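You operate a simulated robot arm through the tools that you are given. There is no shell and no other tool. Be economical: measure what you need, move in short steps, check, and stop when the job is done.

You run a simulated two-armed robot. Do the job below in one go: nothing can be reset, and whatever is moved stays where it is left.

JOB
Wind the wire back off the green reel and park the green bobbin in the brown tray.
Fine: blue lever to RUN and left there; dial back to 0 and the yellow lever to STOP before you unlatch; leave the rods and the stands. Set down upright: green bobbin.

The check looks at the end state, three seconds after you hand in, the way a careful person would. Anything else that was tipped, shoved, dropped, spilled or broken makes it a failure.

ROBOT AND FRAMES
Two 7-joint arms with fingered hands on one trunk, on a base that drives. Base frame: it is fixed to the floor where the robot stands at the start and does not move with it; the origin is under the middle of the robot, x ahead of it, y to its left, z up; the surface under the hand at the start is at about z = 0.85. Lengths are in m, angles in rad, forces in N, time in s.
The left shoulder is at the start at [0.06, 0.166, 0.951], the right one opposite. With the tool pointing down near the work surface each hand reaches from about 0.36 to 0.86 m from the robot's upright axis, wherever it stands, measured 20 degrees to its own side. Places, roughly: bench blue lever [0.6, 0, 0.9]; bench green latch [0.8, 0, 0.9]; bench yellow lever [0.9, 0.5, 0.9]; blue bobbin [-2.25, -2.75, 0.75]; blue tag block [-2.25, -2.25, 0.5]; brown tray on the winding bench [0.8, 0.2, 0.9]; first machine green latch [-2.2, -2.8, 0.8]; green tag block [-3.25, -3.5, 0.5]; orange bobbin [-1.25, -1, 0.75]; orange tag block [-1.25, -1.25, 0.5]; pink tag block [-4, -4.75, 0.5]; purple bobbin [-4, -5.25, 0.75]; second machine green latch [-3.1, -4, 0.8]; stand a aisle bar [-2.1, -0.9, 0.7]; stand a black knob [-1.4, -1, 0.7]; stand a brake lever [-2.3, -0.9, 0.5]. Payload 5 kg a hand.
Tool frame (each hand has its own): the origin (TCP) lies between the finger pads and is the grasp point; the fingertips stand 0.032 m ahead of it; z points along the fingers, y is the line along which they close. The gripper opens to 0.16 m. The gripper's body begins 0.089 m behind the TCP. The gripper is a hand of 3 fingers: y runs from the thumb to the fingers, the wrist lies at [0, 0, -0.267] in the tool frame, and closing takes about 1.5 s.
Orientation is told as [roll, pitch, yaw] about the base's x, y, z axes, in that order, counted from this pose: with the fingers straight down and closing along the base's y, the tool's x points along the base's -x, its y along +y and its z along -z.

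CONTROLS
- The arms move only by the tool arm_command. It takes "left_increments", "right_increments" or both (then of equal length, played together; a hand with none holds still); each is text: rows parted by semicolons, each of 6 numbers parted by spaces: the shift along the tool's x, y, z in units of 30 mm (1.0 is 30 mm), then the turn, a rotation vector about the tool's x, y, z in units of 8 degrees (1.0 is 8 degrees). In form: x y z wx wy wz; .... A call has 1 to 20 rows; each row shifts and turns the commanded pose from where the row before left it, along the tool's axes as they then stand. "left_jaw" and "right_jaw" are, for a hand that has rows, the closure, from 0 (fully open) to 1 (shut), set as the call begins (left out, the last holds). A call with a number of a shift or a turn outside -1 to 1 is refused whole. A row lasts 0.2 s, in which the tool goes at most 0.05 m and 0.15 rad; a call with a longer step from one row to the next is refused whole, and so is a gripper value outside its range. A pose out of reach is approached as far as the arm can. The call stops where the force on the tool passes 40 N (or 10 N more than at its start, if that is more) or the arm is blocked; 0.2 s more then pass. The fingers move at their own pace (about 0.045 m/s each) and stop on an object; they squeeze with about 29 N. The grip force told is the motor's: it shows also when the fingers shut on nothing. Time passes only in rows, and 0.2 s behind the last, so rows that do not move let the fingers close. It gives the time, the measured TCP pose, the force on the tool (base axes), the opening and the grip force at its end, in the units of the frame above (readings bear some noise), with the torque about the TCP (base axes, N m) and any sound that the robot's microphone picked up.
- Cameras (640 x 400 px; columns grow to the right, rows downward): "scene" is now at [0.0543, 0.0131, 1.6014]; the picture's right is [0.15, -0.99, 0.00], its down [-0.63, -0.10, -0.77] and it looks along [0.76, 0.12, -0.64] (base axes); focal length 259 px, centre (320, 200). "left" rides on the left gripper at [-0.065, -0.004, -0.116] in its tool frame; the picture's right is [0.06, -1.00, 0.00], its down [0.87, 0.05, -0.49] and it looks along [0.49, 0.03, 0.87] (tool axes); focal length 261 px, centre (320, 200). "right" rides on the right gripper at [0.065, -0.004, -0.116] in its tool frame; the picture's right is [0.06, 1.00, 0.00], its down [-0.87, 0.05, -0.49] and it looks along [-0.49, 0.03, 0.87] (tool axes); focal length 261 px, centre (320, 200). There is no depth. A picture from a camera that has moved, and an enlarged one, comes with that camera's place and axes in the base frame and with its lens.
- snapshot(camera): a new picture of that camera. No time passes.
- lift_body(by): slides the trunk up (or, below 0, down) by that many m; the arms and the scene camera ride with it, the base frame stays. It gives what a move gives, with no picture.
- steer(legs): drives the robot by 1 to 6 legs, each [ahead, turn to the left] in m and rad, along the robot's own axes; the way and the turn of a leg run together, so that a leg with both is an arc; at most 1.5 m and 3.142 rad a leg. The arms and the cameras ride along, it lands a little off, and it stops where it bumps. It gives what a move gives.
- finger_targets(finger1, finger2, thumb_bend, hand): sets how far each is bent, from 0 (flat) to 100 (curled in); at 30 the hand is open as for a grip, at 70 the pads meet at the TCP. One left out holds its place. A second passes; each finger stops where it meets its share of the squeeze, and holds until it gets a number again. A gripper value or a shape takes the hand back. It gives what a move gives, with no picture; readings hold the bend of each and the force on the fingers (four entries, about 0 where the hand has none), thumb and palm.
- set_grasp(shape, hand): the hand has 3 fingers and takes this shape, open, in about a second: jaw (thumb against the fingers, like two jaws); tri (thumb and two fingers); tip (a fingertip pinch); poke (one finger out to press); point (the index stretched); flat (the hand flat); cup (the hand cupped); fist (a fist). The gripper value then closes the fingers along that shape, each until it touches; the sizes above hold for jaw. It gives what a move gives, with no picture.
- aim_head(pan, tilt): turns the head with the scene camera to pan (to the left, within 1.501 rad either way) and tilt (down, from -0.506 to 1.204), counted from straight ahead of the robot. It gives what a move gives.
- inspect(camera, box): a new picture of the part [left, top, right, bottom] of that camera's present view, enlarged. No time passes.
- hand_in(): hands the job in; it is judged then, once.

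Work in short steps. Places have to be worked out from the pictures, the camera data and where the tool is seen: move nearer, look again, correct. Check each grasp and each placing, and mend what went wrong. You have 120 turns and 108 pictures in all, those below and enlarged ones among them. Open the grippers and draw the arms clear of the work before you hand the job in, unless the task says otherwise; then end with one line.

The tools are called after "Request:" by a JSON object that holds its "name" and its "arguments". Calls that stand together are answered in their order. arm_command: Moves the arms, as the interface text tells. Its arguments: {"type":"object","properties":{"left_increments":{"type":"string"},"left_jaw":{"type":"number"},"right_increments":{"type":"string"},"right_jaw":{"type":"number"}},"required":[]} The other tools are called the same way: lift_body (by) slides the trunk up or down; set_grasp (shape, hand) gives the hand a shape; finger_targets (finger1, finger2, thumb_bend, hand) moves the fingers one by one; steer (legs) drives the base; aim_head (pan, tilt) turns the head that bears the scene camera; snapshot (camera) takes a picture; inspect (camera, box) takes an enlarged picture of a part of a camera's view; hand_in () hands the job in.

At the start:

```text
time_s: 0.0
left_tool_pos: [0.4553, 0.2745, 1.2773]
left_orientation: [-0.001, -0.001, 0.001]
left_force: [0.7, 0.1, -0.9]
left_wrist_torque: [0.0, 0.01, -0.01]
left_width: 0.1601
left_gripper_force: 0.0
left_shape: jaw
left_bend: [30.0, 30.0, 30.0]
left_finger forces: [0.1, 0.0, 0.1, 0.0, 0.1, 0.0]
right_tool_pos: [0.507, -0.1635, 1.2192]
right_orientation: [0.001, -0.001, -0.002]
right_force: [0.5, -0.8, 1.0]
right_wrist_torque: [0.02, 0.02, 0.0]
right_width: 0.1598
right_gripper_force: 0.1
right_shape: jaw
right_bend: [30.0, 30.0, 30.0]
right_finger forces: [0.1, 0.0, 0.0, 0.0, 0.0, 0.1]
trunk travel left (down, up): [-0.5, 0.09]
robot x, y, heading: [0.003, -0.002, -0.006]
head pan, tilt: [0.154, 0.691]
```

scene: 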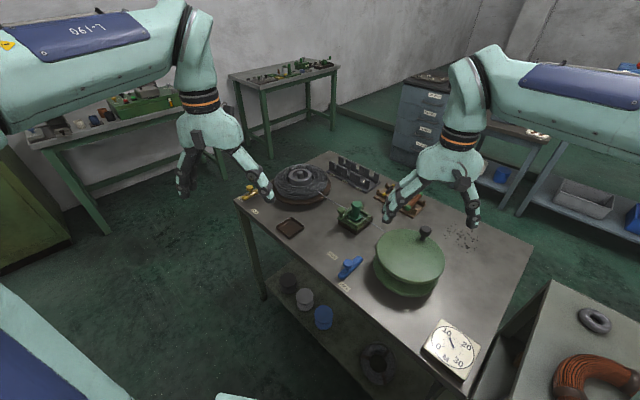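
right: 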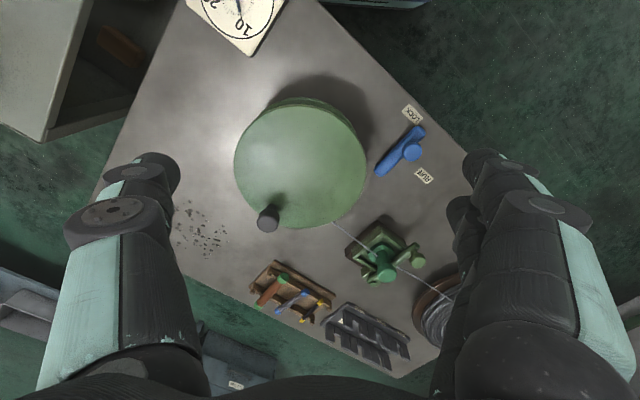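
left: 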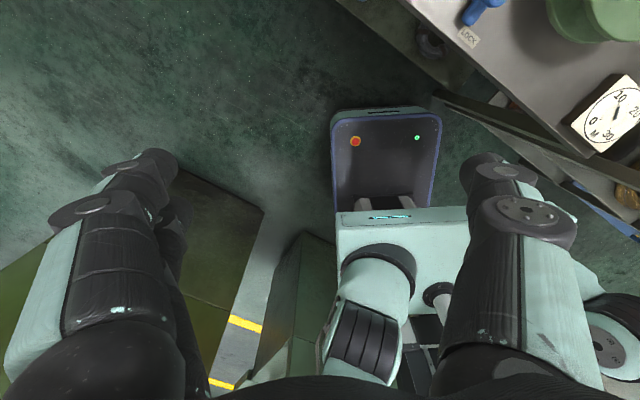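

I'll take enlarged views of the bench to identify the levers, latch, reel, dial and tray.

Request:
{"name": "inspect", "arguments": {"camera": "scene", "box": [230, 150, 390, 250]}}

Request:
{"name": "inspect", "arguments": {"camera": "scene", "box": [320, 220, 500, 380]}}

Request:
{"name": "inspect", "arguments": {"camera": "right", "box": [220, 100, 460, 380]}}

```text
4.00 times, centred on (310, 200) of scene
camera zoom: at [0.0543, 0.0131, 1.6014], right [0.15, -0.99, 0.0], down [-0.63, -0.1, -0.77], along [0.76, 0.12, -0.64], focal length 1036 px, centre (360, 200)
```

zoom: 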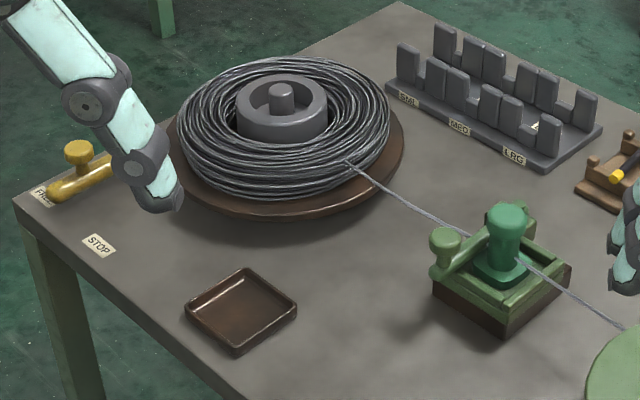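

```text
2.50 times, centred on (410, 300) of scene
camera zoom: at [0.0543, 0.0131, 1.6014], right [0.15, -0.99, 0.0], down [-0.63, -0.1, -0.77], along [0.76, 0.12, -0.64], focal length 647 px, centre (95, -50)
```

zoom: 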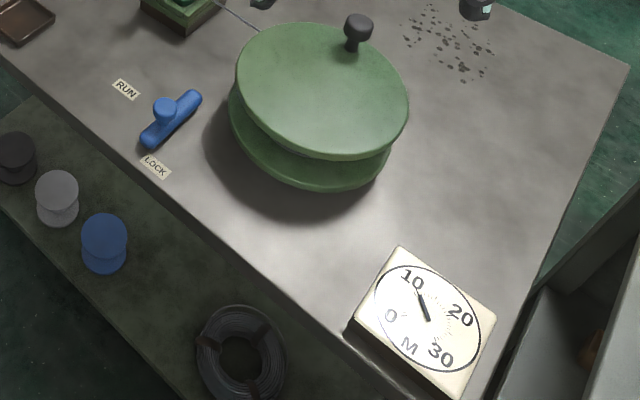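

```text
1.43 times, centred on (340, 240) of right
camera zoom: at [0.4419, -0.167, 1.3354], right [-0.06, 1.0, 0.0], down [0.87, 0.05, 0.49], along [0.49, 0.03, -0.87], focal length 372 px, centre (291, 143)
```

zoom: 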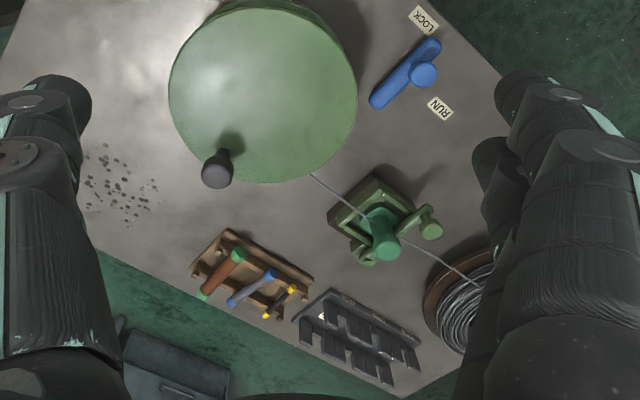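

The bench is turned about 37° clockwise. I make the positions blue knob near (0.576, 0, 0.91), reel centre near (0.596, -0.19, 0.958), crank knob near (0.677, -0.235, 1.0), and the dial reads about 12. I'll move the left hand above the blue knob with its closing axis across the bar, and move the right hand aside.

Request:
{"name": "arm_command", "arguments": {"left_increments": "-.4 -.915 .5 0 0 0;-.4 -.915 .5 0 0 0;-.4 -.915 .5 0 0 0;-.4 -.915 .5 0 0 0;-.4 -.915 .5 0 0 0;-.4 -.915 .5 0 0 0;-.4 -.915 .5 0 0 0;-.4 -.915 .5 0 0 0;-.4 -.915 .5 0 0 0;-.4 -.915 .5 0 0 0;0 0 0 0 0 .88;0 0 0 0 0 .88;0 0 0 0 0 .88;0 0 0 0 0 .88;0 0 0 0 0 .88", "right_increments": "0 -.7 0 0 0 0;0 -.7 0 0 0 0;0 -.7 0 0 0 0;0 -.7 0 0 0 0;0 -.7 0 0 0 0;0 -.7 0 0 0 0;0 -.7 0 0 0 0;0 -.7 0 0 0 0;0 0 0 0 0 0;0 0 0 0 0 0;0 0 0 0 0 0;0 0 0 0 0 0;0 0 0 0 0 0;0 0 0 0 0 0;0 0 0 0 0 0", "left_jaw": 0.45}}

Request:
{"name": "snapshot", "arguments": {"camera": "left"}}

Request:
{"name": "snapshot", "arguments": {"camera": "scene"}}

```text
time_s: 3.2
left_tool_pos: [0.5746, 0.0001, 1.128]
left_orientation: [0.0, 0.001, -0.616]
left_force: [0.7, 0.8, -0.4]
left_wrist_torque: [0.0, -0.02, -0.03]
left_width: 0.0886
left_gripper_force: 0.1
left_shape: jaw
left_bend: [72.0, 72.0, 70.0]
left_finger forces: [0.0, 0.1, 0.0, 0.0, 0.1, 0.0]
right_tool_pos: [0.5053, -0.33, 1.2194]
right_orientation: [0.001, 0.001, -0.001]
right_force: [-0.6, -0.1, 0.4]
right_wrist_torque: [0.01, -0.02, -0.01]
right_width: 0.16
right_gripper_force: 0.1
right_shape: jaw
right_bend: [30.0, 30.0, 30.0]
right_finger forces: [0.0, 0.0, 0.0, 0.0, 0.1, 0.0]
trunk travel left (down, up): [-0.5, 0.09]
robot x, y, heading: [-0.0001, 0.0012, -0.004]
head pan, tilt: [0.154, 0.691]
```

```text
101 pictures are left
camera left: at [0.626, -0.0415, 1.2438], right [-0.63, -0.78, 0.0], down [-0.68, 0.55, 0.49], along [-0.38, 0.31, -0.87], focal length 261 px, centre (320, 200)
```

left: 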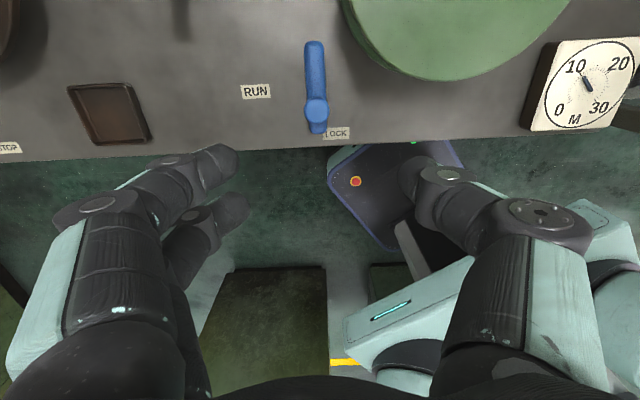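

```text
100 pictures are left
camera scene: at [0.0543, 0.0131, 1.6014], right [0.15, -0.99, 0.0], down [-0.63, -0.1, -0.77], along [0.76, 0.12, -0.64], focal length 259 px, centre (320, 200)
```

scene: 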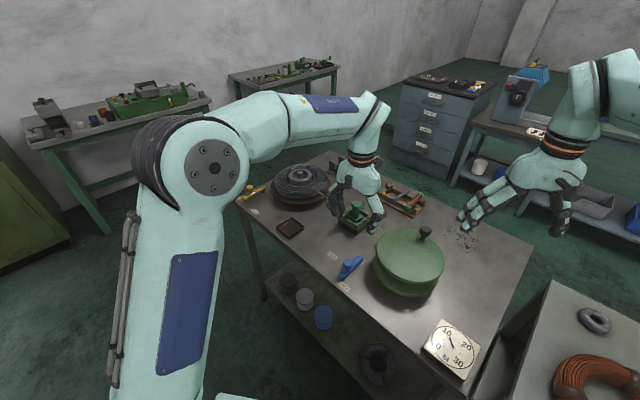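

The left hand sits square over the lever. I'll zoom in to find the pivot before going down.

Request:
{"name": "inspect", "arguments": {"camera": "left", "box": [230, 30, 390, 150]}}

```text
3.33 times, centred on (310, 90) of left
camera zoom: at [0.626, -0.0415, 1.2438], right [-0.63, -0.78, 0.0], down [-0.68, 0.55, 0.49], along [-0.38, 0.31, -0.87], focal length 869 px, centre (353, 567)
```

zoom: 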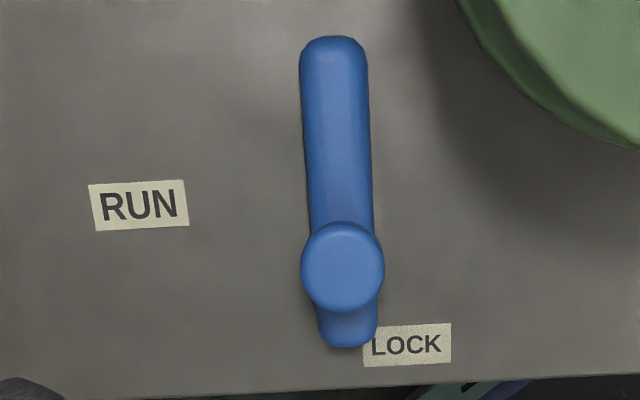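

The knob is 30 mm wide on a 25 mm bar, and the pivot is most likely at the far end. I'll lower to straddle the knob and close to a loose cage.

Request:
{"name": "arm_command", "arguments": {"left_increments": "-.1 .07 .95 0 0 0;-.1 .07 .95 0 0 0;0 0 .95 0 0 0;0 0 .95 0 0 0;0 0 .95 0 0 0;0 0 .95 0 0 0;0 0 .95 0 0 0;0 0 .95 0 0 0"}}

Request:
{"name": "inspect", "arguments": {"camera": "left", "box": [160, 0, 480, 200]}}

```text
time_s: 5.0
left_tool_pos: [0.583, -0.0015, 0.8992]
left_orientation: [0.001, 0.0, -0.614]
left_force: [0.3, 0.3, 0.0]
left_wrist_torque: [-0.03, 0.03, 0.03]
left_width: 0.0885
left_gripper_force: 0.1
left_shape: jaw
left_bend: [72.0, 72.0, 70.0]
left_finger forces: [0.0, 0.1, 0.0, 0.0, 0.1, 0.0]
right_tool_pos: [0.5061, -0.3314, 1.2176]
right_orientation: [0.002, 0.002, -0.002]
right_force: [-0.5, 0.0, 0.3]
right_wrist_torque: [0.0, 0.01, 0.02]
right_width: 0.16
right_gripper_force: 0.0
right_shape: jaw
right_bend: [30.0, 30.0, 30.0]
right_finger forces: [0.0, 0.1, 0.1, 0.1, 0.0, 0.1]
trunk travel left (down, up): [-0.5, 0.09]
robot x, y, heading: [0.0027, 0.0002, -0.006]
head pan, tilt: [0.154, 0.691]
```

```text
2.00 times, centred on (320, 100) of left
camera zoom: at [0.6339, -0.0418, 1.0152], right [-0.63, -0.78, 0.0], down [-0.68, 0.55, 0.49], along [-0.38, 0.31, -0.87], focal length 521 px, centre (320, 400)
```

zoom: 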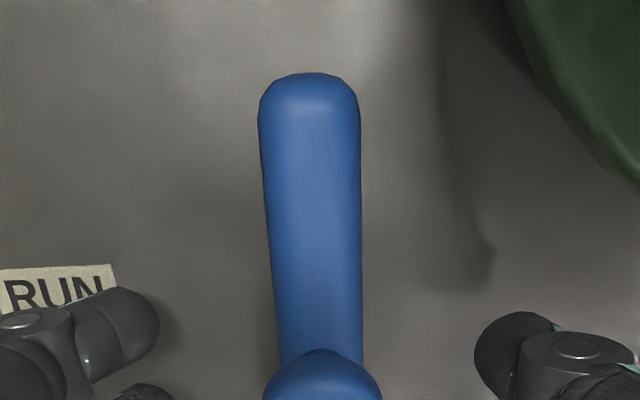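

The fingers straddle the knob, and the pivot is near (0.630, -0.037), a radius of about 60 mm. I'll close the cage and swing toward RUN along the arc.

Request:
{"name": "arm_command", "arguments": {"left_increments": "0 0 0 0 0 0;0 0 0 0 0 0;0 0 0 0 0 0;0 0 0 0 0 0;0 .277 0 0 0 1;0 .277 0 0 0 1;0 .277 0 0 0 1;0 .277 0 0 0 1;0 .277 0 0 0 1;0 .277 0 0 0 1", "left_jaw": 0.78}}

Request:
{"name": "snapshot", "arguments": {"camera": "left"}}

Request:
{"name": "inspect", "arguments": {"camera": "scene", "box": [300, 220, 460, 320]}}

```text
time_s: 7.2
left_tool_pos: [0.6231, 0.0264, 0.8999]
left_orientation: [-0.001, 0.001, -1.454]
left_force: [-2.1, -1.2, 1.1]
left_wrist_torque: [-0.07, 0.04, 0.02]
left_width: 0.0365
left_gripper_force: 0.1
left_shape: jaw
left_bend: [73.0, 73.0, 70.0]
left_finger forces: [0.1, 0.0, 0.0, 0.0, 2.2, 0.0]
right_tool_pos: [0.5051, -0.3299, 1.2188]
right_orientation: [0.001, -0.002, -0.004]
right_force: [-0.9, 0.4, -0.7]
right_wrist_torque: [0.01, -0.01, -0.01]
right_width: 0.1601
right_gripper_force: 0.1
right_shape: jaw
right_bend: [30.0, 30.0, 30.0]
right_finger forces: [0.0, 0.0, 0.0, 0.1, 0.0, 0.0]
trunk travel left (down, up): [-0.5, 0.09]
robot x, y, heading: [-0.0038, 0.0015, -0.0]
head pan, tilt: [0.154, 0.691]
```

```text
97 pictures are left
camera left: at [0.6254, -0.039, 1.0159], right [-1.0, -0.05, 0.0], down [-0.05, 0.87, 0.49], along [-0.03, 0.49, -0.87], focal length 261 px, centre (320, 200)
```

left: 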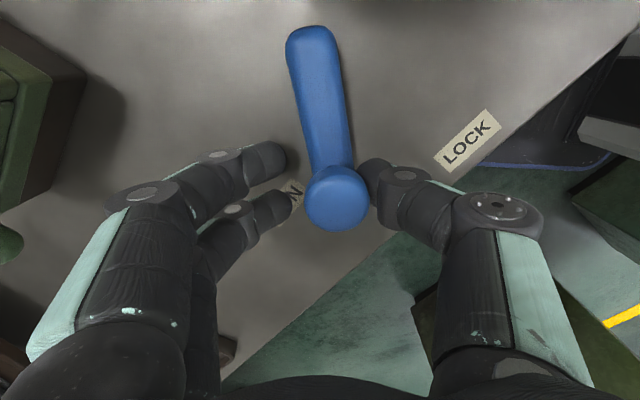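

```text
4.00 times, centred on (380, 270) of scene
camera zoom: at [0.0541, 0.0128, 1.6015], right [0.15, -0.99, 0.0], down [-0.63, -0.1, -0.77], along [0.76, 0.12, -0.64], focal length 1036 px, centre (80, -80)
```

zoom: 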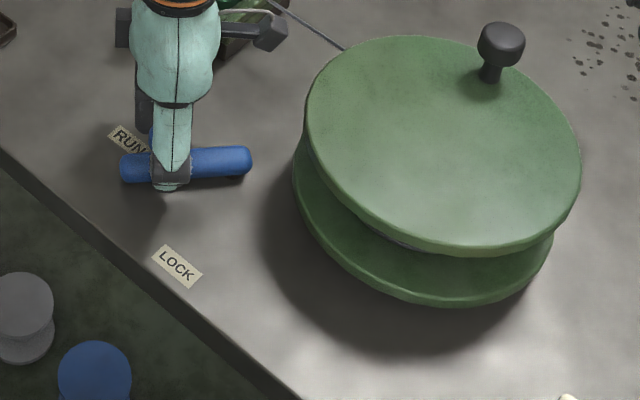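

The lever follows and is close to RUN. I'll keep going a little until I feel a stop.

Request:
{"name": "arm_command", "arguments": {"left_increments": "0 .277 0 0 0 1;0 .277 0 0 0 1;0 0 0 0 0 0"}}

Request:
{"name": "snapshot", "arguments": {"camera": "left"}}

```text
time_s: 8.0
left_tool_pos: [0.6348, 0.0222, 0.9016]
left_orientation: [-0.003, -0.006, -1.732]
left_force: [-20.2, -29.0, 10.0]
left_wrist_torque: [-0.63, 0.85, 1.22]
left_width: 0.0467
left_gripper_force: 0.0
left_shape: jaw
left_bend: [73.0, 73.0, 70.0]
left_finger forces: [0.1, 0.1, 0.0, 0.0, 28.8, 0.0]
right_tool_pos: [0.5029, -0.3325, 1.2189]
right_orientation: [0.002, 0.0, -0.002]
right_force: [0.9, -0.8, 0.0]
right_wrist_torque: [0.0, 0.01, 0.0]
right_width: 0.1597
right_gripper_force: 0.0
right_shape: jaw
right_bend: [30.0, 30.0, 30.0]
right_finger forces: [0.0, 0.0, 0.0, 0.0, 0.0, 0.1]
trunk travel left (down, up): [-0.5, 0.09]
robot x, y, heading: [0.0005, -0.0017, -0.007]
head pan, tilt: [0.154, 0.691]
```

```text
95 pictures are left
camera left: at [0.6203, -0.0419, 1.0178], right [-0.97, 0.22, 0.0], down [0.19, 0.85, 0.49], along [0.11, 0.48, -0.87], focal length 261 px, centre (320, 200)
```

left: 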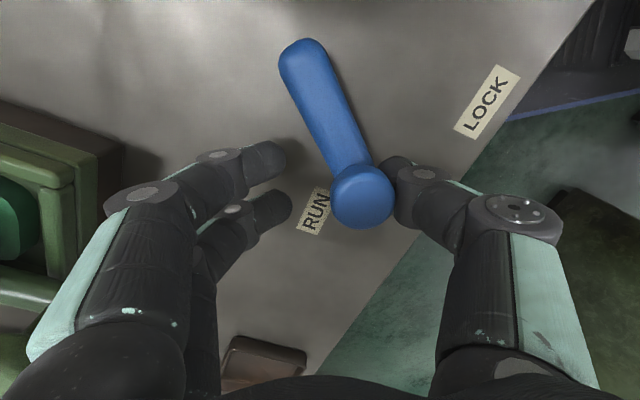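

The lever stands hard against the RUN stop. I'll open, lift clear and untwist.

Request:
{"name": "arm_command", "arguments": {"left_increments": "0 -.2 0 0 0 0;0 -.1 0 0 0 0;0 0 0 0 0 0;0 0 -.95 0 0 0;0 0 -.95 0 0 0;0 0 -.95 0 0 -1;0 0 -.95 0 0 -1;0 0 -.95 0 0 -1;0 0 -.95 0 0 -1;0 0 -.95 0 0 -1;0 0 -.95 0 0 -1;0 0 -.95 0 0 -1;0 0 -.95 0 0 -1;0 0 0 0 0 -1;0 0 0 0 0 -1;0 0 0 0 0 -1;0 0 0 0 0 -1;0 0 0 0 0 -.4", "left_jaw": 0.4}}

Request:
{"name": "arm_command", "arguments": {"left_increments": ".3 .95 0 0 0 0;.3 .95 0 0 0 0;.3 .95 0 0 0 0;.3 .95 0 0 0 0;.3 .95 0 0 0 0;.3 .95 0 0 0 0;.3 .95 0 0 0 0;.3 .95 0 0 0 0;.3 .95 0 0 0 0;.3 .95 0 0 0 0;.3 .95 0 0 0 0"}}

Request:
{"name": "snapshot", "arguments": {"camera": "scene"}}

Request:
{"name": "inspect", "arguments": {"camera": "scene", "box": [300, 160, 500, 380]}}

```text
time_s: 11.8
left_tool_pos: [0.6302, 0.0305, 1.1849]
left_orientation: [0.0, 0.0, 0.002]
left_force: [-0.3, 1.0, 0.3]
left_wrist_torque: [-0.03, 0.0, -0.04]
left_width: 0.0956
left_gripper_force: 0.1
left_shape: jaw
left_bend: [71.0, 71.0, 70.0]
left_finger forces: [0.0, 0.0, 0.0, 0.1, 0.1, 0.1]
right_tool_pos: [0.5055, -0.3304, 1.2186]
right_orientation: [0.001, 0.0, -0.002]
right_force: [-0.1, 0.0, -1.1]
right_wrist_torque: [-0.02, 0.03, 0.01]
right_width: 0.1598
right_gripper_force: 0.1
right_shape: jaw
right_bend: [30.0, 30.0, 30.0]
right_finger forces: [0.0, 0.0, 0.1, 0.0, 0.1, 0.0]
trunk travel left (down, up): [-0.5, 0.09]
robot x, y, heading: [-0.0034, -0.0032, 0.004]
head pan, tilt: [0.154, 0.691]
```

```text
time_s: 14.2
left_tool_pos: [0.5309, 0.3447, 1.1846]
left_orientation: [0.0, 0.0, -0.001]
left_force: [-0.1, 0.0, -0.3]
left_wrist_torque: [0.02, -0.01, -0.02]
left_width: 0.0954
left_gripper_force: 0.0
left_shape: jaw
left_bend: [71.0, 71.0, 70.0]
left_finger forces: [0.0, 0.0, 0.1, 0.0, 0.1, 0.0]
right_tool_pos: [0.5063, -0.3289, 1.219]
right_orientation: [0.001, 0.0, -0.002]
right_force: [0.6, 0.2, 0.9]
right_wrist_torque: [-0.03, 0.02, 0.01]
right_width: 0.1598
right_gripper_force: 0.1
right_shape: jaw
right_bend: [30.0, 30.0, 30.0]
right_finger forces: [0.1, 0.0, 0.0, 0.0, 0.1, 0.0]
trunk travel left (down, up): [-0.5, 0.09]
robot x, y, heading: [-0.0, -0.0019, -0.001]
head pan, tilt: [0.154, 0.691]
```

```text
94 pictures are left
camera scene: at [0.054, 0.0138, 1.6014], right [0.15, -0.99, 0.0], down [-0.63, -0.1, -0.77], along [0.76, 0.12, -0.64], focal length 259 px, centre (320, 200)
```

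scene: 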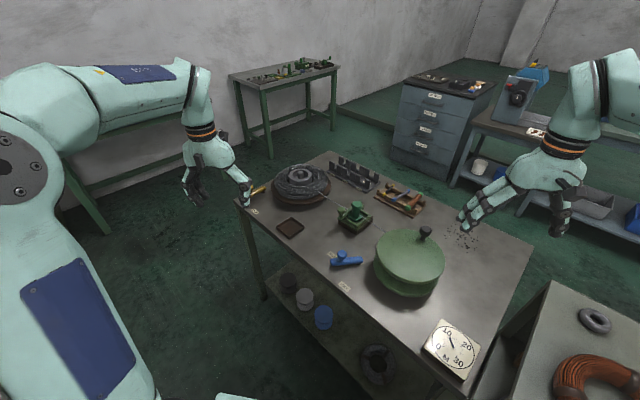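

```text
1.82 times, centred on (400, 270) of scene
camera zoom: at [0.054, 0.0138, 1.6014], right [0.15, -0.99, 0.0], down [-0.63, -0.1, -0.77], along [0.76, 0.12, -0.64], focal length 471 px, centre (174, 73)
```

zoom: 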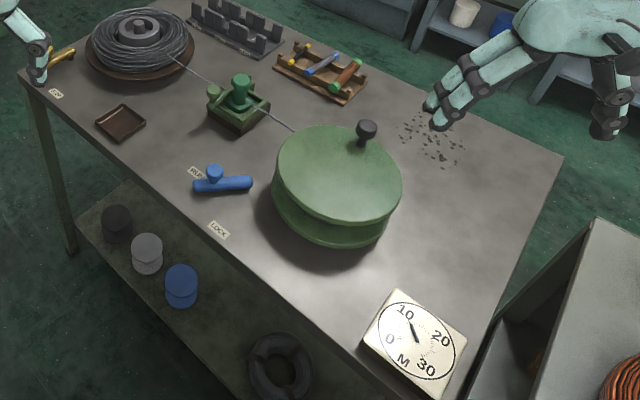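

RUN is confirmed and the dial is at about 12. Next I'll bring the right hand above the crank knob for a look.

Request:
{"name": "arm_command", "arguments": {"right_increments": "-.95 .53 .55 0 0 0;-.95 .53 .55 0 0 0;-.95 .53 .55 0 0 0;-.95 .53 .55 0 0 0;-.95 .53 .55 0 0 0;-.95 .53 .55 0 0 0", "right_jaw": 0.45}}

Request:
{"name": "snapshot", "arguments": {"camera": "right"}}

```text
time_s: 15.6
left_tool_pos: [0.5327, 0.3434, 1.1846]
left_orientation: [0.001, 0.002, -0.002]
left_force: [0.7, 0.9, -0.2]
left_wrist_torque: [-0.02, 0.01, 0.01]
left_width: 0.0954
left_gripper_force: 0.1
left_shape: jaw
left_bend: [71.0, 71.0, 70.0]
left_finger forces: [0.0, 0.0, 0.1, 0.0, 0.0, 0.0]
right_tool_pos: [0.6783, -0.236, 1.1191]
right_orientation: [0.002, -0.001, -0.001]
right_force: [-0.3, 0.4, 0.1]
right_wrist_torque: [0.01, 0.04, 0.03]
right_width: 0.0887
right_gripper_force: 0.1
right_shape: jaw
right_bend: [72.0, 72.0, 70.0]
right_finger forces: [0.1, 0.0, 0.1, 0.0, 0.0, 0.0]
trunk travel left (down, up): [-0.5, 0.09]
robot x, y, heading: [0.0013, 0.0018, -0.002]
head pan, tilt: [0.154, 0.691]
```

```text
92 pictures are left
camera right: at [0.6136, -0.2395, 1.2355], right [-0.06, 1.0, 0.0], down [0.87, 0.05, 0.49], along [0.49, 0.03, -0.87], focal length 261 px, centre (320, 200)
```

right: 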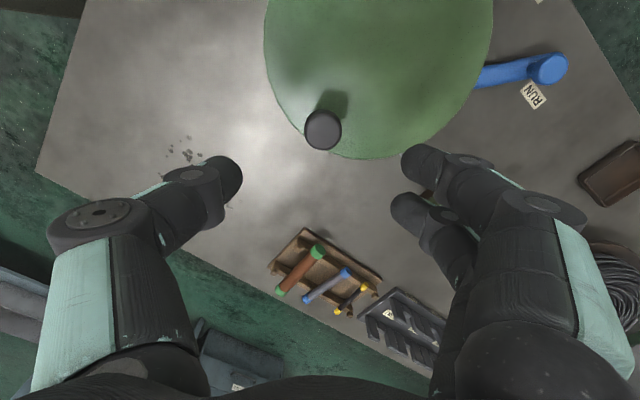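

The knob is near (0.674, -0.233). I'll lower so the tips stay just above the reel top, then grip.

Request:
{"name": "arm_command", "arguments": {"right_increments": ".13 .1 .98 0 0 0;0 0 .98 0 0 0;0 0 .98 0 0 0;0 0 .98 0 0 0"}}

Request:
{"name": "arm_command", "arguments": {"right_increments": "0 0 0 0 0 0;0 0 0 0 0 0;0 0 0 0 0 0;0 0 0 0 0 0;0 0 0 0 0 0;0 0 0 0 0 0", "right_jaw": 0.95}}

Request:
{"name": "snapshot", "arguments": {"camera": "right"}}

Request:
{"name": "inspect", "arguments": {"camera": "scene", "box": [360, 200, 500, 300]}}

```text
time_s: 16.6
left_tool_pos: [0.5314, 0.3438, 1.1853]
left_orientation: [0.001, 0.0, 0.001]
left_force: [0.3, -0.1, 0.4]
left_wrist_torque: [0.02, 0.0, 0.01]
left_width: 0.0956
left_gripper_force: 0.1
left_shape: jaw
left_bend: [71.0, 71.0, 70.0]
left_finger forces: [0.0, 0.1, 0.1, 0.1, 0.0, 0.0]
right_tool_pos: [0.6726, -0.2325, 1.0011]
right_orientation: [0.001, -0.001, -0.002]
right_force: [0.0, 0.2, -0.1]
right_wrist_torque: [0.04, 0.02, 0.01]
right_width: 0.0887
right_gripper_force: 0.1
right_shape: jaw
right_bend: [72.0, 72.0, 70.0]
right_finger forces: [0.0, 0.1, 0.0, 0.0, 0.0, 0.0]
trunk travel left (down, up): [-0.5, 0.09]
robot x, y, heading: [-0.0004, -0.0001, -0.002]
head pan, tilt: [0.154, 0.691]
```

```text
time_s: 18.0
left_tool_pos: [0.5315, 0.3421, 1.183]
left_orientation: [0.0, 0.001, -0.002]
left_force: [-0.2, 0.3, 0.1]
left_wrist_torque: [0.0, -0.02, 0.01]
left_width: 0.0956
left_gripper_force: 0.2
left_shape: jaw
left_bend: [71.0, 71.0, 70.0]
left_finger forces: [0.0, 0.1, 0.1, 0.0, 0.0, 0.1]
right_tool_pos: [0.6729, -0.2324, 1.0013]
right_orientation: [0.002, 0.002, -0.003]
right_force: [3.9, -5.4, -11.2]
right_wrist_torque: [-0.07, -0.04, 0.04]
right_width: 0.0117
right_gripper_force: 29.2
right_shape: jaw
right_bend: [71.0, 72.0, 71.0]
right_finger forces: [10.0, 11.0, 0.1, 0.0, 26.6, 0.1]
trunk travel left (down, up): [-0.5, 0.09]
robot x, y, heading: [-0.0004, 0.0003, -0.003]
head pan, tilt: [0.154, 0.691]
```

```text
91 pictures are left
camera right: at [0.6091, -0.2375, 1.1166], right [-0.06, 1.0, 0.0], down [0.87, 0.05, 0.49], along [0.49, 0.03, -0.87], focal length 261 px, centre (320, 200)
```

right: 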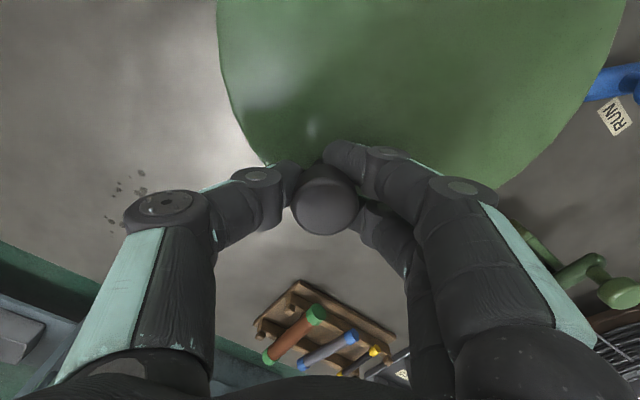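

```text
4.00 times, centred on (430, 250) of scene
camera zoom: at [0.0556, 0.0122, 1.6012], right [0.15, -0.99, 0.0], down [-0.63, -0.1, -0.77], along [0.76, 0.12, -0.64], focal length 1036 px, centre (-120, 0)
```

zoom: 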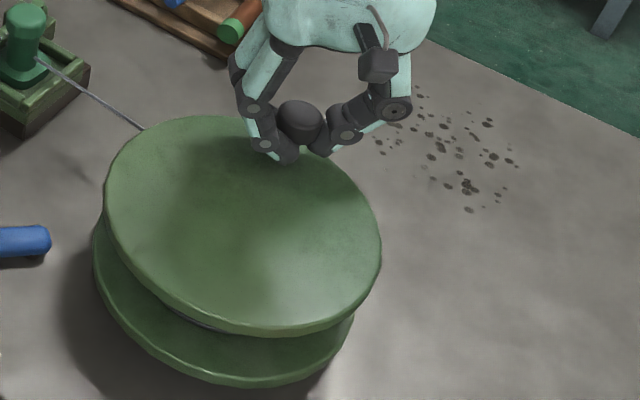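

The fingers hold the stem under the cap. I'll try 30° counter-clockwise and watch the dial.

Request:
{"name": "arm_command", "arguments": {"right_increments": "-.21 .4745 0 0 0 0;-.125 .504 0 0 0 0;-.035 .518 0 0 0 0;0 0 0 0 0 0"}}

Request:
{"name": "inspect", "arguments": {"camera": "scene", "box": [320, 200, 520, 390]}}

```text
time_s: 19.0
left_tool_pos: [0.5324, 0.3415, 1.1828]
left_orientation: [0.002, 0.002, 0.0]
left_force: [0.5, -0.2, 1.2]
left_wrist_torque: [0.01, -0.01, 0.01]
left_width: 0.0957
left_gripper_force: 0.1
left_shape: jaw
left_bend: [71.0, 71.0, 70.0]
left_finger forces: [0.0, 0.0, 0.0, 0.0, 0.0, 0.0]
right_tool_pos: [0.685, -0.1886, 0.9996]
right_orientation: [0.004, 0.008, 0.0]
right_force: [-10.2, -9.5, -37.8]
right_wrist_torque: [0.1, -0.1, 0.73]
right_width: 0.008
right_gripper_force: 29.0
right_shape: jaw
right_bend: [71.0, 72.0, 71.0]
right_finger forces: [33.5, 13.5, 0.1, 0.1, 27.2, 0.0]
trunk travel left (down, up): [-0.5, 0.09]
robot x, y, heading: [-0.0011, -0.0001, -0.002]
head pan, tilt: [0.154, 0.691]
```

```text
2.11 times, centred on (420, 295) of scene
camera zoom: at [0.0561, 0.011, 1.6011], right [0.15, -0.99, 0.0], down [-0.63, -0.1, -0.77], along [0.76, 0.12, -0.64], focal length 545 px, centre (110, 0)
```

zoom: 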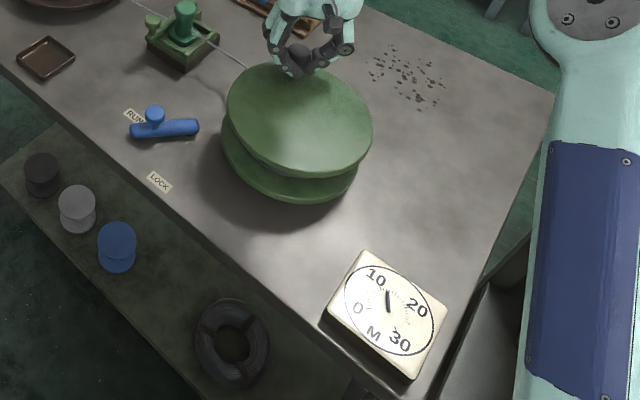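

The reel turned, but the fingers press up under the cap. I'll lower 4 mm to relieve that and read the dial enlarged.

Request:
{"name": "arm_command", "arguments": {"right_increments": "0 0 .13 0 0 0;0 0 0 0 0 0"}}

Request:
{"name": "inspect", "arguments": {"camera": "scene", "box": [410, 310, 490, 390]}}

```text
time_s: 19.6
left_tool_pos: [0.5311, 0.3411, 1.186]
left_orientation: [0.002, -0.001, 0.0]
left_force: [0.5, -0.8, 0.9]
left_wrist_torque: [0.01, 0.03, -0.06]
left_width: 0.0957
left_gripper_force: 0.1
left_shape: jaw
left_bend: [71.0, 71.0, 70.0]
left_finger forces: [0.0, 0.0, 0.0, 0.0, 0.0, 0.0]
right_tool_pos: [0.6839, -0.1887, 0.9991]
right_orientation: [0.003, 0.002, -0.004]
right_force: [-17.4, -9.1, -21.9]
right_wrist_torque: [0.04, 0.12, 0.63]
right_width: 0.0079
right_gripper_force: 29.2
right_shape: jaw
right_bend: [71.0, 72.0, 71.0]
right_finger forces: [31.8, 11.2, 0.0, 0.0, 25.1, 0.1]
trunk travel left (down, up): [-0.5, 0.09]
robot x, y, heading: [0.0032, -0.002, -0.003]
head pan, tilt: [0.154, 0.691]
```

```text
5.00 times, centred on (450, 350) of scene
camera zoom: at [0.0543, 0.0113, 1.6016], right [0.15, -0.99, 0.0], down [-0.63, -0.1, -0.77], along [0.76, 0.12, -0.64], focal length 1295 px, centre (-330, -550)
```

zoom: 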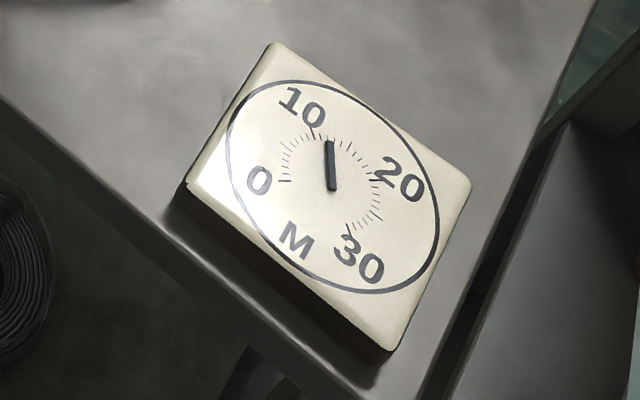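

Counter-clockwise took the dial from about 10 to about 12.5, so clockwise is winding off, at roughly 1 M per 12°. I'll go 60° clockwise.

Request:
{"name": "arm_command", "arguments": {"right_increments": ".035 -.518 .1 0 0 0;.125 -.504 0 0 0 0;.21 -.4745 0 0 0 0;.29 -.431 0 0 0 0;.36 -.374 0 0 0 0;.4195 -.306 0 0 0 0;0 0 0 0 0 0"}}

Request:
{"name": "inspect", "arguments": {"camera": "scene", "box": [350, 200, 510, 390]}}

Request:
{"name": "inspect", "arguments": {"camera": "scene", "box": [410, 310, 490, 390]}}

```text
time_s: 21.2
left_tool_pos: [0.5331, 0.3428, 1.1847]
left_orientation: [0.0, 0.002, -0.001]
left_force: [0.4, -0.7, 0.5]
left_wrist_torque: [0.01, -0.02, 0.0]
left_width: 0.0956
left_gripper_force: 0.1
left_shape: jaw
left_bend: [71.0, 71.0, 70.0]
left_finger forces: [0.1, 0.0, 0.1, 0.0, 0.0, 0.1]
right_tool_pos: [0.6409, -0.2658, 0.9932]
right_orientation: [0.002, 0.002, -0.003]
right_force: [3.3, 3.2, -22.3]
right_wrist_torque: [-0.07, -0.26, -0.45]
right_width: 0.0072
right_gripper_force: 29.0
right_shape: jaw
right_bend: [72.0, 73.0, 73.0]
right_finger forces: [10.5, 25.7, 0.0, 0.1, 21.0, 0.1]
trunk travel left (down, up): [-0.5, 0.09]
robot x, y, heading: [-0.0049, -0.0027, 0.001]
head pan, tilt: [0.154, 0.691]
```

```text
2.11 times, centred on (430, 295) of scene
camera zoom: at [0.0563, 0.0127, 1.6012], right [0.15, -0.99, 0.0], down [-0.63, -0.1, -0.77], along [0.76, 0.12, -0.64], focal length 545 px, centre (88, 0)
```

zoom: 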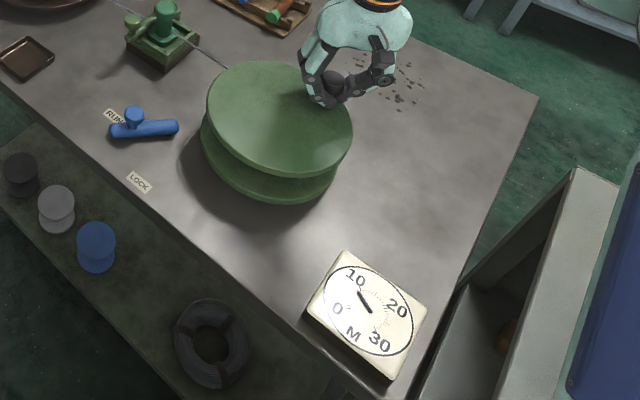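

```text
5.00 times, centred on (450, 350) of scene
camera zoom: at [0.0563, 0.0127, 1.6012], right [0.15, -0.99, 0.0], down [-0.63, -0.1, -0.77], along [0.76, 0.12, -0.64], focal length 1295 px, centre (-330, -550)
```

zoom: 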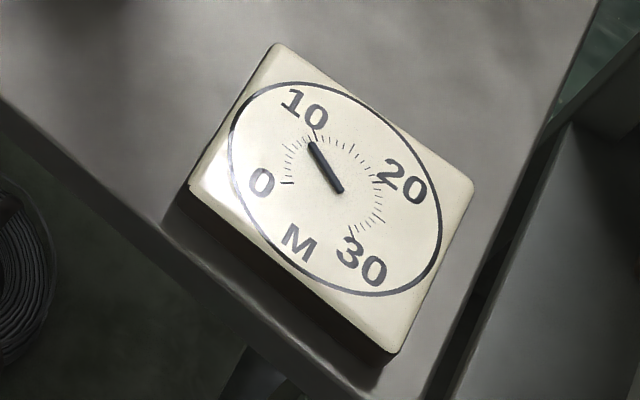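

The dial is now about 9, so 60° takes off roughly 4 M. I'll go another 60° clockwise.

Request:
{"name": "arm_command", "arguments": {"right_increments": ".466 -.228 0 0 0 0;.499 -.144 0 0 0 0;.516 -.055 0 0 0 0;.518 .035 0 0 0 0;.504 .125 0 0 0 0;.4745 .21 0 0 0 0;0 0 0 0 0 0"}}

Request:
{"name": "inspect", "arguments": {"camera": "scene", "box": [350, 200, 510, 390]}}

Request:
{"name": "inspect", "arguments": {"camera": "scene", "box": [410, 310, 490, 390]}}

```text
time_s: 22.0
left_tool_pos: [0.5319, 0.3444, 1.1845]
left_orientation: [0.001, 0.002, 0.0]
left_force: [-0.6, 0.6, 0.3]
left_wrist_torque: [-0.01, -0.01, 0.0]
left_width: 0.0956
left_gripper_force: 0.0
left_shape: jaw
left_bend: [71.0, 71.0, 70.0]
left_finger forces: [0.0, 0.1, 0.0, 0.0, 0.0, 0.0]
right_tool_pos: [0.6013, -0.275, 0.9932]
right_orientation: [0.003, 0.006, 0.001]
right_force: [7.1, 5.7, -19.4]
right_wrist_torque: [-0.05, 0.21, -0.67]
right_width: 0.0068
right_gripper_force: 29.1
right_shape: jaw
right_bend: [72.0, 72.0, 73.0]
right_finger forces: [19.2, 27.1, 0.0, 0.0, 18.6, 0.1]
trunk travel left (down, up): [-0.5, 0.09]
robot x, y, heading: [0.0001, -0.0014, 0.003]
head pan, tilt: [0.154, 0.691]
stopped in row 4 (right hand): the force on the tool passed its limit at 42 N (the readings are from after the stop); the commanded pose is now the measured one
```

```text
2.11 times, centred on (430, 295) of scene
camera zoom: at [0.0564, 0.0128, 1.6016], right [0.16, -0.99, 0.0], down [-0.63, -0.1, -0.77], along [0.76, 0.12, -0.64], focal length 545 px, centre (88, 0)
```

zoom: 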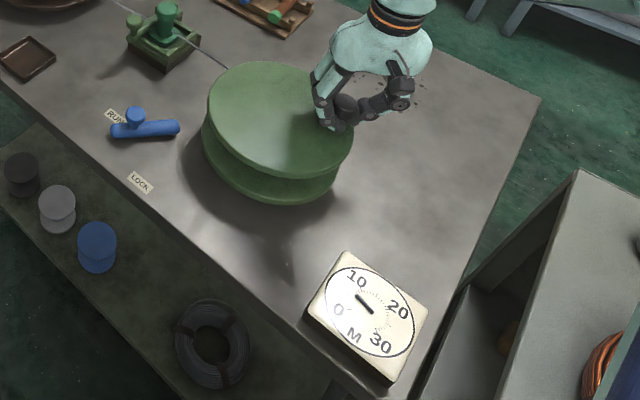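

```text
5.00 times, centred on (450, 350) of scene
camera zoom: at [0.0564, 0.0128, 1.6016], right [0.16, -0.99, 0.0], down [-0.63, -0.1, -0.77], along [0.76, 0.12, -0.64], focal length 1295 px, centre (-330, -550)
```

zoom: 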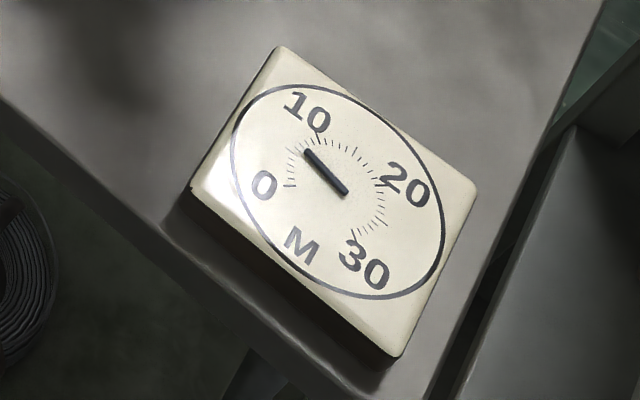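

The force limit tripped because my circle was too large. A refit gives centre (0.600, -0.192) and radius 0.0835, with the dial at about 7. I'll continue clockwise on that circle.

Request:
{"name": "arm_command", "arguments": {"right_increments": ".484 .034 0 0 0 0;.471 .117 0 0 0 0;.443 .197 0 0 0 0;.402 .271 0 0 0 0;.349 .337 0 0 0 0;0 0 0 0 0 0"}}

Request:
{"name": "inspect", "arguments": {"camera": "scene", "box": [350, 200, 510, 390]}}

Request:
{"name": "inspect", "arguments": {"camera": "scene", "box": [410, 310, 490, 390]}}

```text
time_s: 22.6
left_tool_pos: [0.534, 0.3448, 1.1845]
left_orientation: [0.0, 0.003, 0.003]
left_force: [-1.0, -0.1, -0.3]
left_wrist_torque: [0.04, -0.03, -0.01]
left_width: 0.0957
left_gripper_force: 0.0
left_shape: jaw
left_bend: [71.0, 71.0, 70.0]
left_finger forces: [0.1, 0.1, 0.1, 0.1, 0.1, 0.0]
right_tool_pos: [0.5808, -0.2709, 0.9933]
right_orientation: [0.005, 0.002, 0.0]
right_force: [15.7, 8.9, -18.7]
right_wrist_torque: [0.07, 1.11, -1.18]
right_width: 0.0065
right_gripper_force: 29.1
right_shape: jaw
right_bend: [72.0, 72.0, 73.0]
right_finger forces: [43.5, 54.4, 0.0, 0.0, 16.1, 0.0]
trunk travel left (down, up): [-0.5, 0.09]
robot x, y, heading: [0.0005, -0.0024, 0.005]
head pan, tilt: [0.154, 0.691]
stopped in row 2 (right hand): the force on the tool passed its limit at 43 N (the readings are from after the stop); the commanded pose is now the measured one
```

```text
2.11 times, centred on (430, 295) of scene
camera zoom: at [0.0578, 0.0132, 1.6015], right [0.16, -0.99, 0.0], down [-0.63, -0.1, -0.77], along [0.76, 0.12, -0.64], focal length 545 px, centre (88, 0)
```

zoom: 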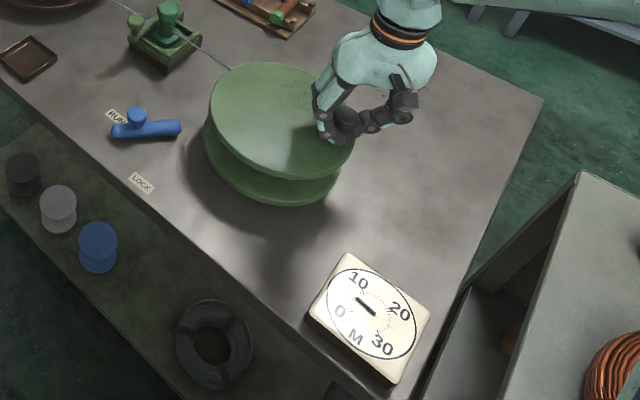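

```text
5.00 times, centred on (450, 350) of scene
camera zoom: at [0.0578, 0.0132, 1.6015], right [0.16, -0.99, 0.0], down [-0.63, -0.1, -0.77], along [0.76, 0.12, -0.64], focal length 1295 px, centre (-330, -550)
```

zoom: 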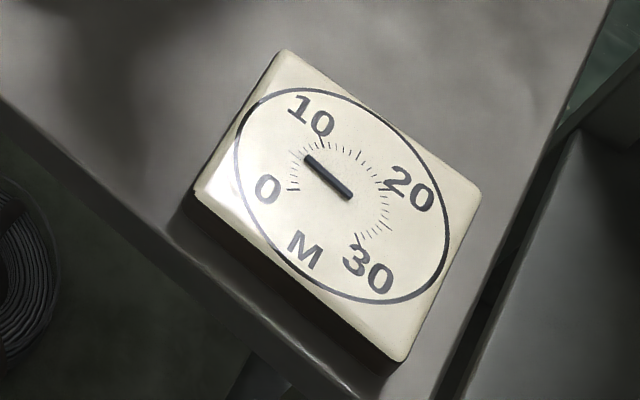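

The grip is binding. A rotating cage pushed by the thumb should work better, as it did for the lever. I'll open, lift clear and yaw the hand +80° so tool y follows the tangent.

Request:
{"name": "arm_command", "arguments": {"right_increments": "0 0 0 0 0 0;0 0 0 0 0 0;0 0 0 0 0 0;0 0 0 0 0 0;0 0 -.9 0 0 0;0 0 -.9 0 0 0;0 0 -.9 0 0 0;0 0 -.9 0 0 -1;0 0 0 0 0 -1;0 0 0 0 0 -1;0 0 0 0 0 -1;0 0 0 0 0 -1;0 0 0 0 0 -1;0 0 0 0 0 -1;0 0 0 0 0 -1;0 0 0 0 0 -1;0 0 0 0 0 -1", "right_jaw": 0.5}}

Request:
{"name": "snapshot", "arguments": {"camera": "right"}}

Request:
{"name": "inspect", "arguments": {"camera": "scene", "box": [350, 200, 510, 390]}}

```text
time_s: 26.2
left_tool_pos: [0.5323, 0.3418, 1.1844]
left_orientation: [0.001, 0.001, 0.001]
left_force: [-0.1, -0.3, -0.6]
left_wrist_torque: [0.09, 0.11, 0.03]
left_width: 0.0956
left_gripper_force: 0.0
left_shape: jaw
left_bend: [71.0, 71.0, 70.0]
left_finger forces: [0.1, 0.1, 0.0, 0.0, 0.0, 0.0]
right_tool_pos: [0.5789, -0.276, 1.1007]
right_orientation: [0.008, -0.001, 1.393]
right_force: [-0.2, 2.1, 2.0]
right_wrist_torque: [-0.22, -0.02, 0.0]
right_width: 0.0794
right_gripper_force: 0.0
right_shape: jaw
right_bend: [72.0, 72.0, 70.0]
right_finger forces: [0.1, 0.0, 0.0, 0.0, 0.0, 0.0]
trunk travel left (down, up): [-0.5, 0.09]
robot x, y, heading: [0.002, 0.0033, 0.01]
head pan, tilt: [0.154, 0.691]
```

```text
81 pictures are left
camera right: at [0.5728, -0.3418, 1.2163], right [-0.99, 0.12, 0.0], down [0.1, 0.86, 0.49], along [0.05, 0.49, -0.87], focal length 261 px, centre (320, 200)
```

right: 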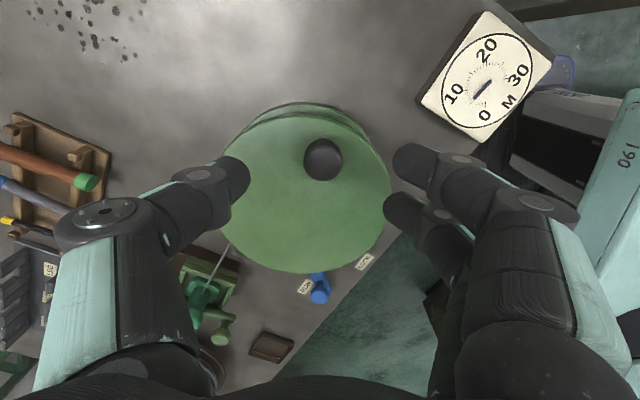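

```text
2.11 times, centred on (430, 295) of scene
camera zoom: at [0.0566, 0.0108, 1.6014], right [0.16, -0.99, 0.0], down [-0.63, -0.1, -0.77], along [0.76, 0.12, -0.64], focal length 545 px, centre (88, 0)
```

zoom: 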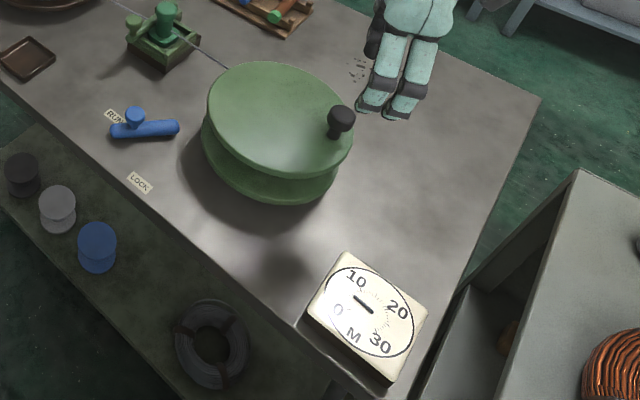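

The camera now sees both reel and dial well. The knob is near (0.580, -0.268). I'll centre, lower around the cap and close to a loose cage.

Request:
{"name": "arm_command", "arguments": {"right_increments": "-.25 0 .88 0 0 .3;0 0 .88 0 0 0;0 0 .88 0 0 0;0 0 .88 0 0 0"}}

Request:
{"name": "arm_command", "arguments": {"right_increments": "0 0 0 0 0 0;0 0 0 0 0 0;0 0 0 0 0 0", "right_jaw": 0.72}}

Request:
{"name": "snapshot", "arguments": {"camera": "right"}}

```text
time_s: 27.2
left_tool_pos: [0.5307, 0.3447, 1.1849]
left_orientation: [0.0, -0.001, 0.001]
left_force: [0.5, 0.0, -0.4]
left_wrist_torque: [-0.03, 0.0, -0.01]
left_width: 0.0955
left_gripper_force: 0.0
left_shape: jaw
left_bend: [71.0, 71.0, 70.0]
left_finger forces: [0.0, 0.1, 0.0, 0.0, 0.0, 0.0]
right_tool_pos: [0.5786, -0.2638, 0.9957]
right_orientation: [0.002, -0.004, 1.354]
right_force: [0.1, -0.1, 0.1]
right_wrist_torque: [0.03, -0.02, 0.0]
right_width: 0.0794
right_gripper_force: 0.0
right_shape: jaw
right_bend: [72.0, 72.0, 70.0]
right_finger forces: [0.1, 0.0, 0.0, 0.1, 0.0, 0.0]
trunk travel left (down, up): [-0.5, 0.09]
robot x, y, heading: [0.0011, -0.0011, 0.001]
head pan, tilt: [0.154, 0.691]
```

```text
time_s: 28.0
left_tool_pos: [0.5319, 0.3436, 1.1847]
left_orientation: [0.0, 0.0, 0.003]
left_force: [0.8, -0.1, -0.4]
left_wrist_torque: [0.0, 0.0, 0.01]
left_width: 0.0954
left_gripper_force: 0.1
left_shape: jaw
left_bend: [71.0, 71.0, 70.0]
left_finger forces: [0.0, 0.1, 0.0, 0.1, 0.0, 0.1]
right_tool_pos: [0.5794, -0.2656, 0.9969]
right_orientation: [-0.001, -0.005, 1.353]
right_force: [-0.6, 0.0, -0.4]
right_wrist_torque: [0.0, -0.01, 0.0]
right_width: 0.0452
right_gripper_force: 0.0
right_shape: jaw
right_bend: [73.0, 73.0, 70.0]
right_finger forces: [0.0, 0.0, 0.1, 0.1, 0.0, 0.0]
trunk travel left (down, up): [-0.5, 0.09]
robot x, y, heading: [0.0014, 0.0012, 0.003]
head pan, tilt: [0.154, 0.691]
```

```text
79 pictures are left
camera right: at [0.5693, -0.3301, 1.1126], right [-0.99, 0.15, 0.0], down [0.13, 0.86, 0.5], along [0.08, 0.49, -0.87], focal length 261 px, centre (320, 200)
```

right: 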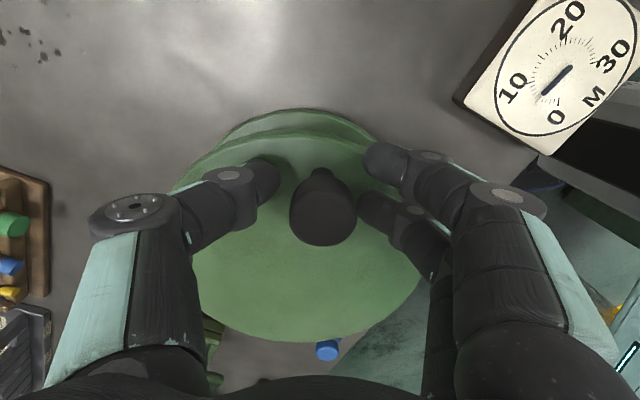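

The cage is well centred around the knob and the dial shows about 6. I'll swing 48° clockwise with the hand rotating along.

Request:
{"name": "arm_command", "arguments": {"right_increments": "-.026 .372 0 0 0 1;-.026 .372 0 0 0 1;-.026 .372 0 0 0 1;-.026 .372 0 0 0 1;-.026 .372 0 0 0 1;-.026 .372 0 0 0 1"}}

Request:
{"name": "snapshot", "arguments": {"camera": "right"}}

Request:
{"name": "inspect", "arguments": {"camera": "scene", "box": [410, 310, 490, 390]}}

```text
time_s: 29.4
left_tool_pos: [0.5315, 0.3441, 1.1855]
left_orientation: [0.001, 0.0, 0.002]
left_force: [0.1, 0.2, -0.3]
left_wrist_torque: [0.01, -0.03, 0.0]
left_width: 0.0956
left_gripper_force: 0.1
left_shape: jaw
left_bend: [71.0, 71.0, 70.0]
left_finger forces: [0.1, 0.0, 0.0, 0.0, 0.0, 0.0]
right_tool_pos: [0.5252, -0.2239, 0.9977]
right_orientation: [0.005, -0.002, 0.513]
right_force: [-0.5, -0.5, 0.1]
right_wrist_torque: [0.0, 0.02, -0.01]
right_width: 0.0455
right_gripper_force: 0.1
right_shape: jaw
right_bend: [73.0, 73.0, 70.0]
right_finger forces: [0.0, 0.0, 0.0, 0.1, 0.6, 0.0]
trunk travel left (down, up): [-0.5, 0.09]
robot x, y, heading: [-0.0032, -0.0002, 0.003]
head pan, tilt: [0.154, 0.691]
```

```text
78 pictures are left
camera right: at [0.4721, -0.2608, 1.1138], right [-0.54, 0.84, 0.0], down [0.73, 0.47, 0.49], along [0.41, 0.27, -0.87], focal length 261 px, centre (320, 200)
```

right: 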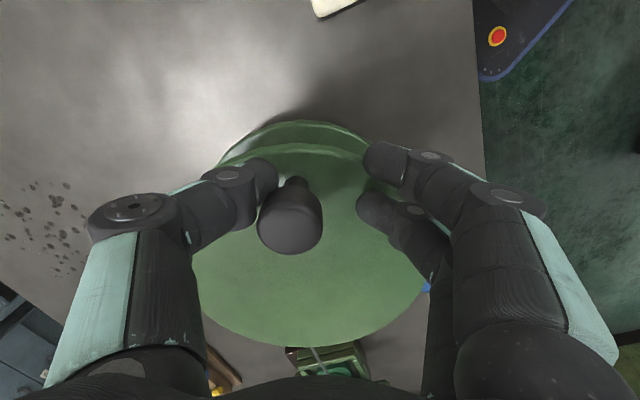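

```text
5.00 times, centred on (450, 350) of scene
camera zoom: at [0.0545, 0.0135, 1.6014], right [0.16, -0.99, 0.0], down [-0.63, -0.1, -0.77], along [0.76, 0.12, -0.64], focal length 1295 px, centre (-330, -550)
```

zoom: 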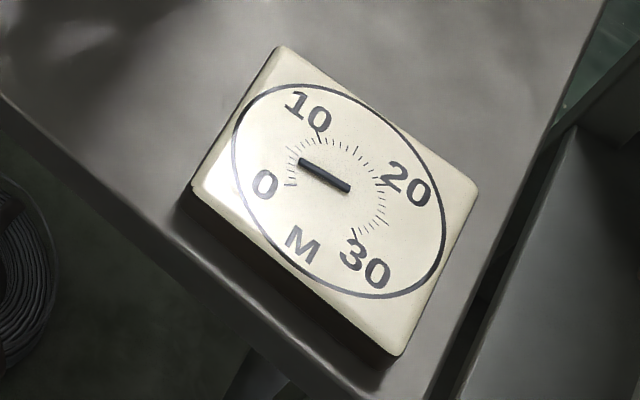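

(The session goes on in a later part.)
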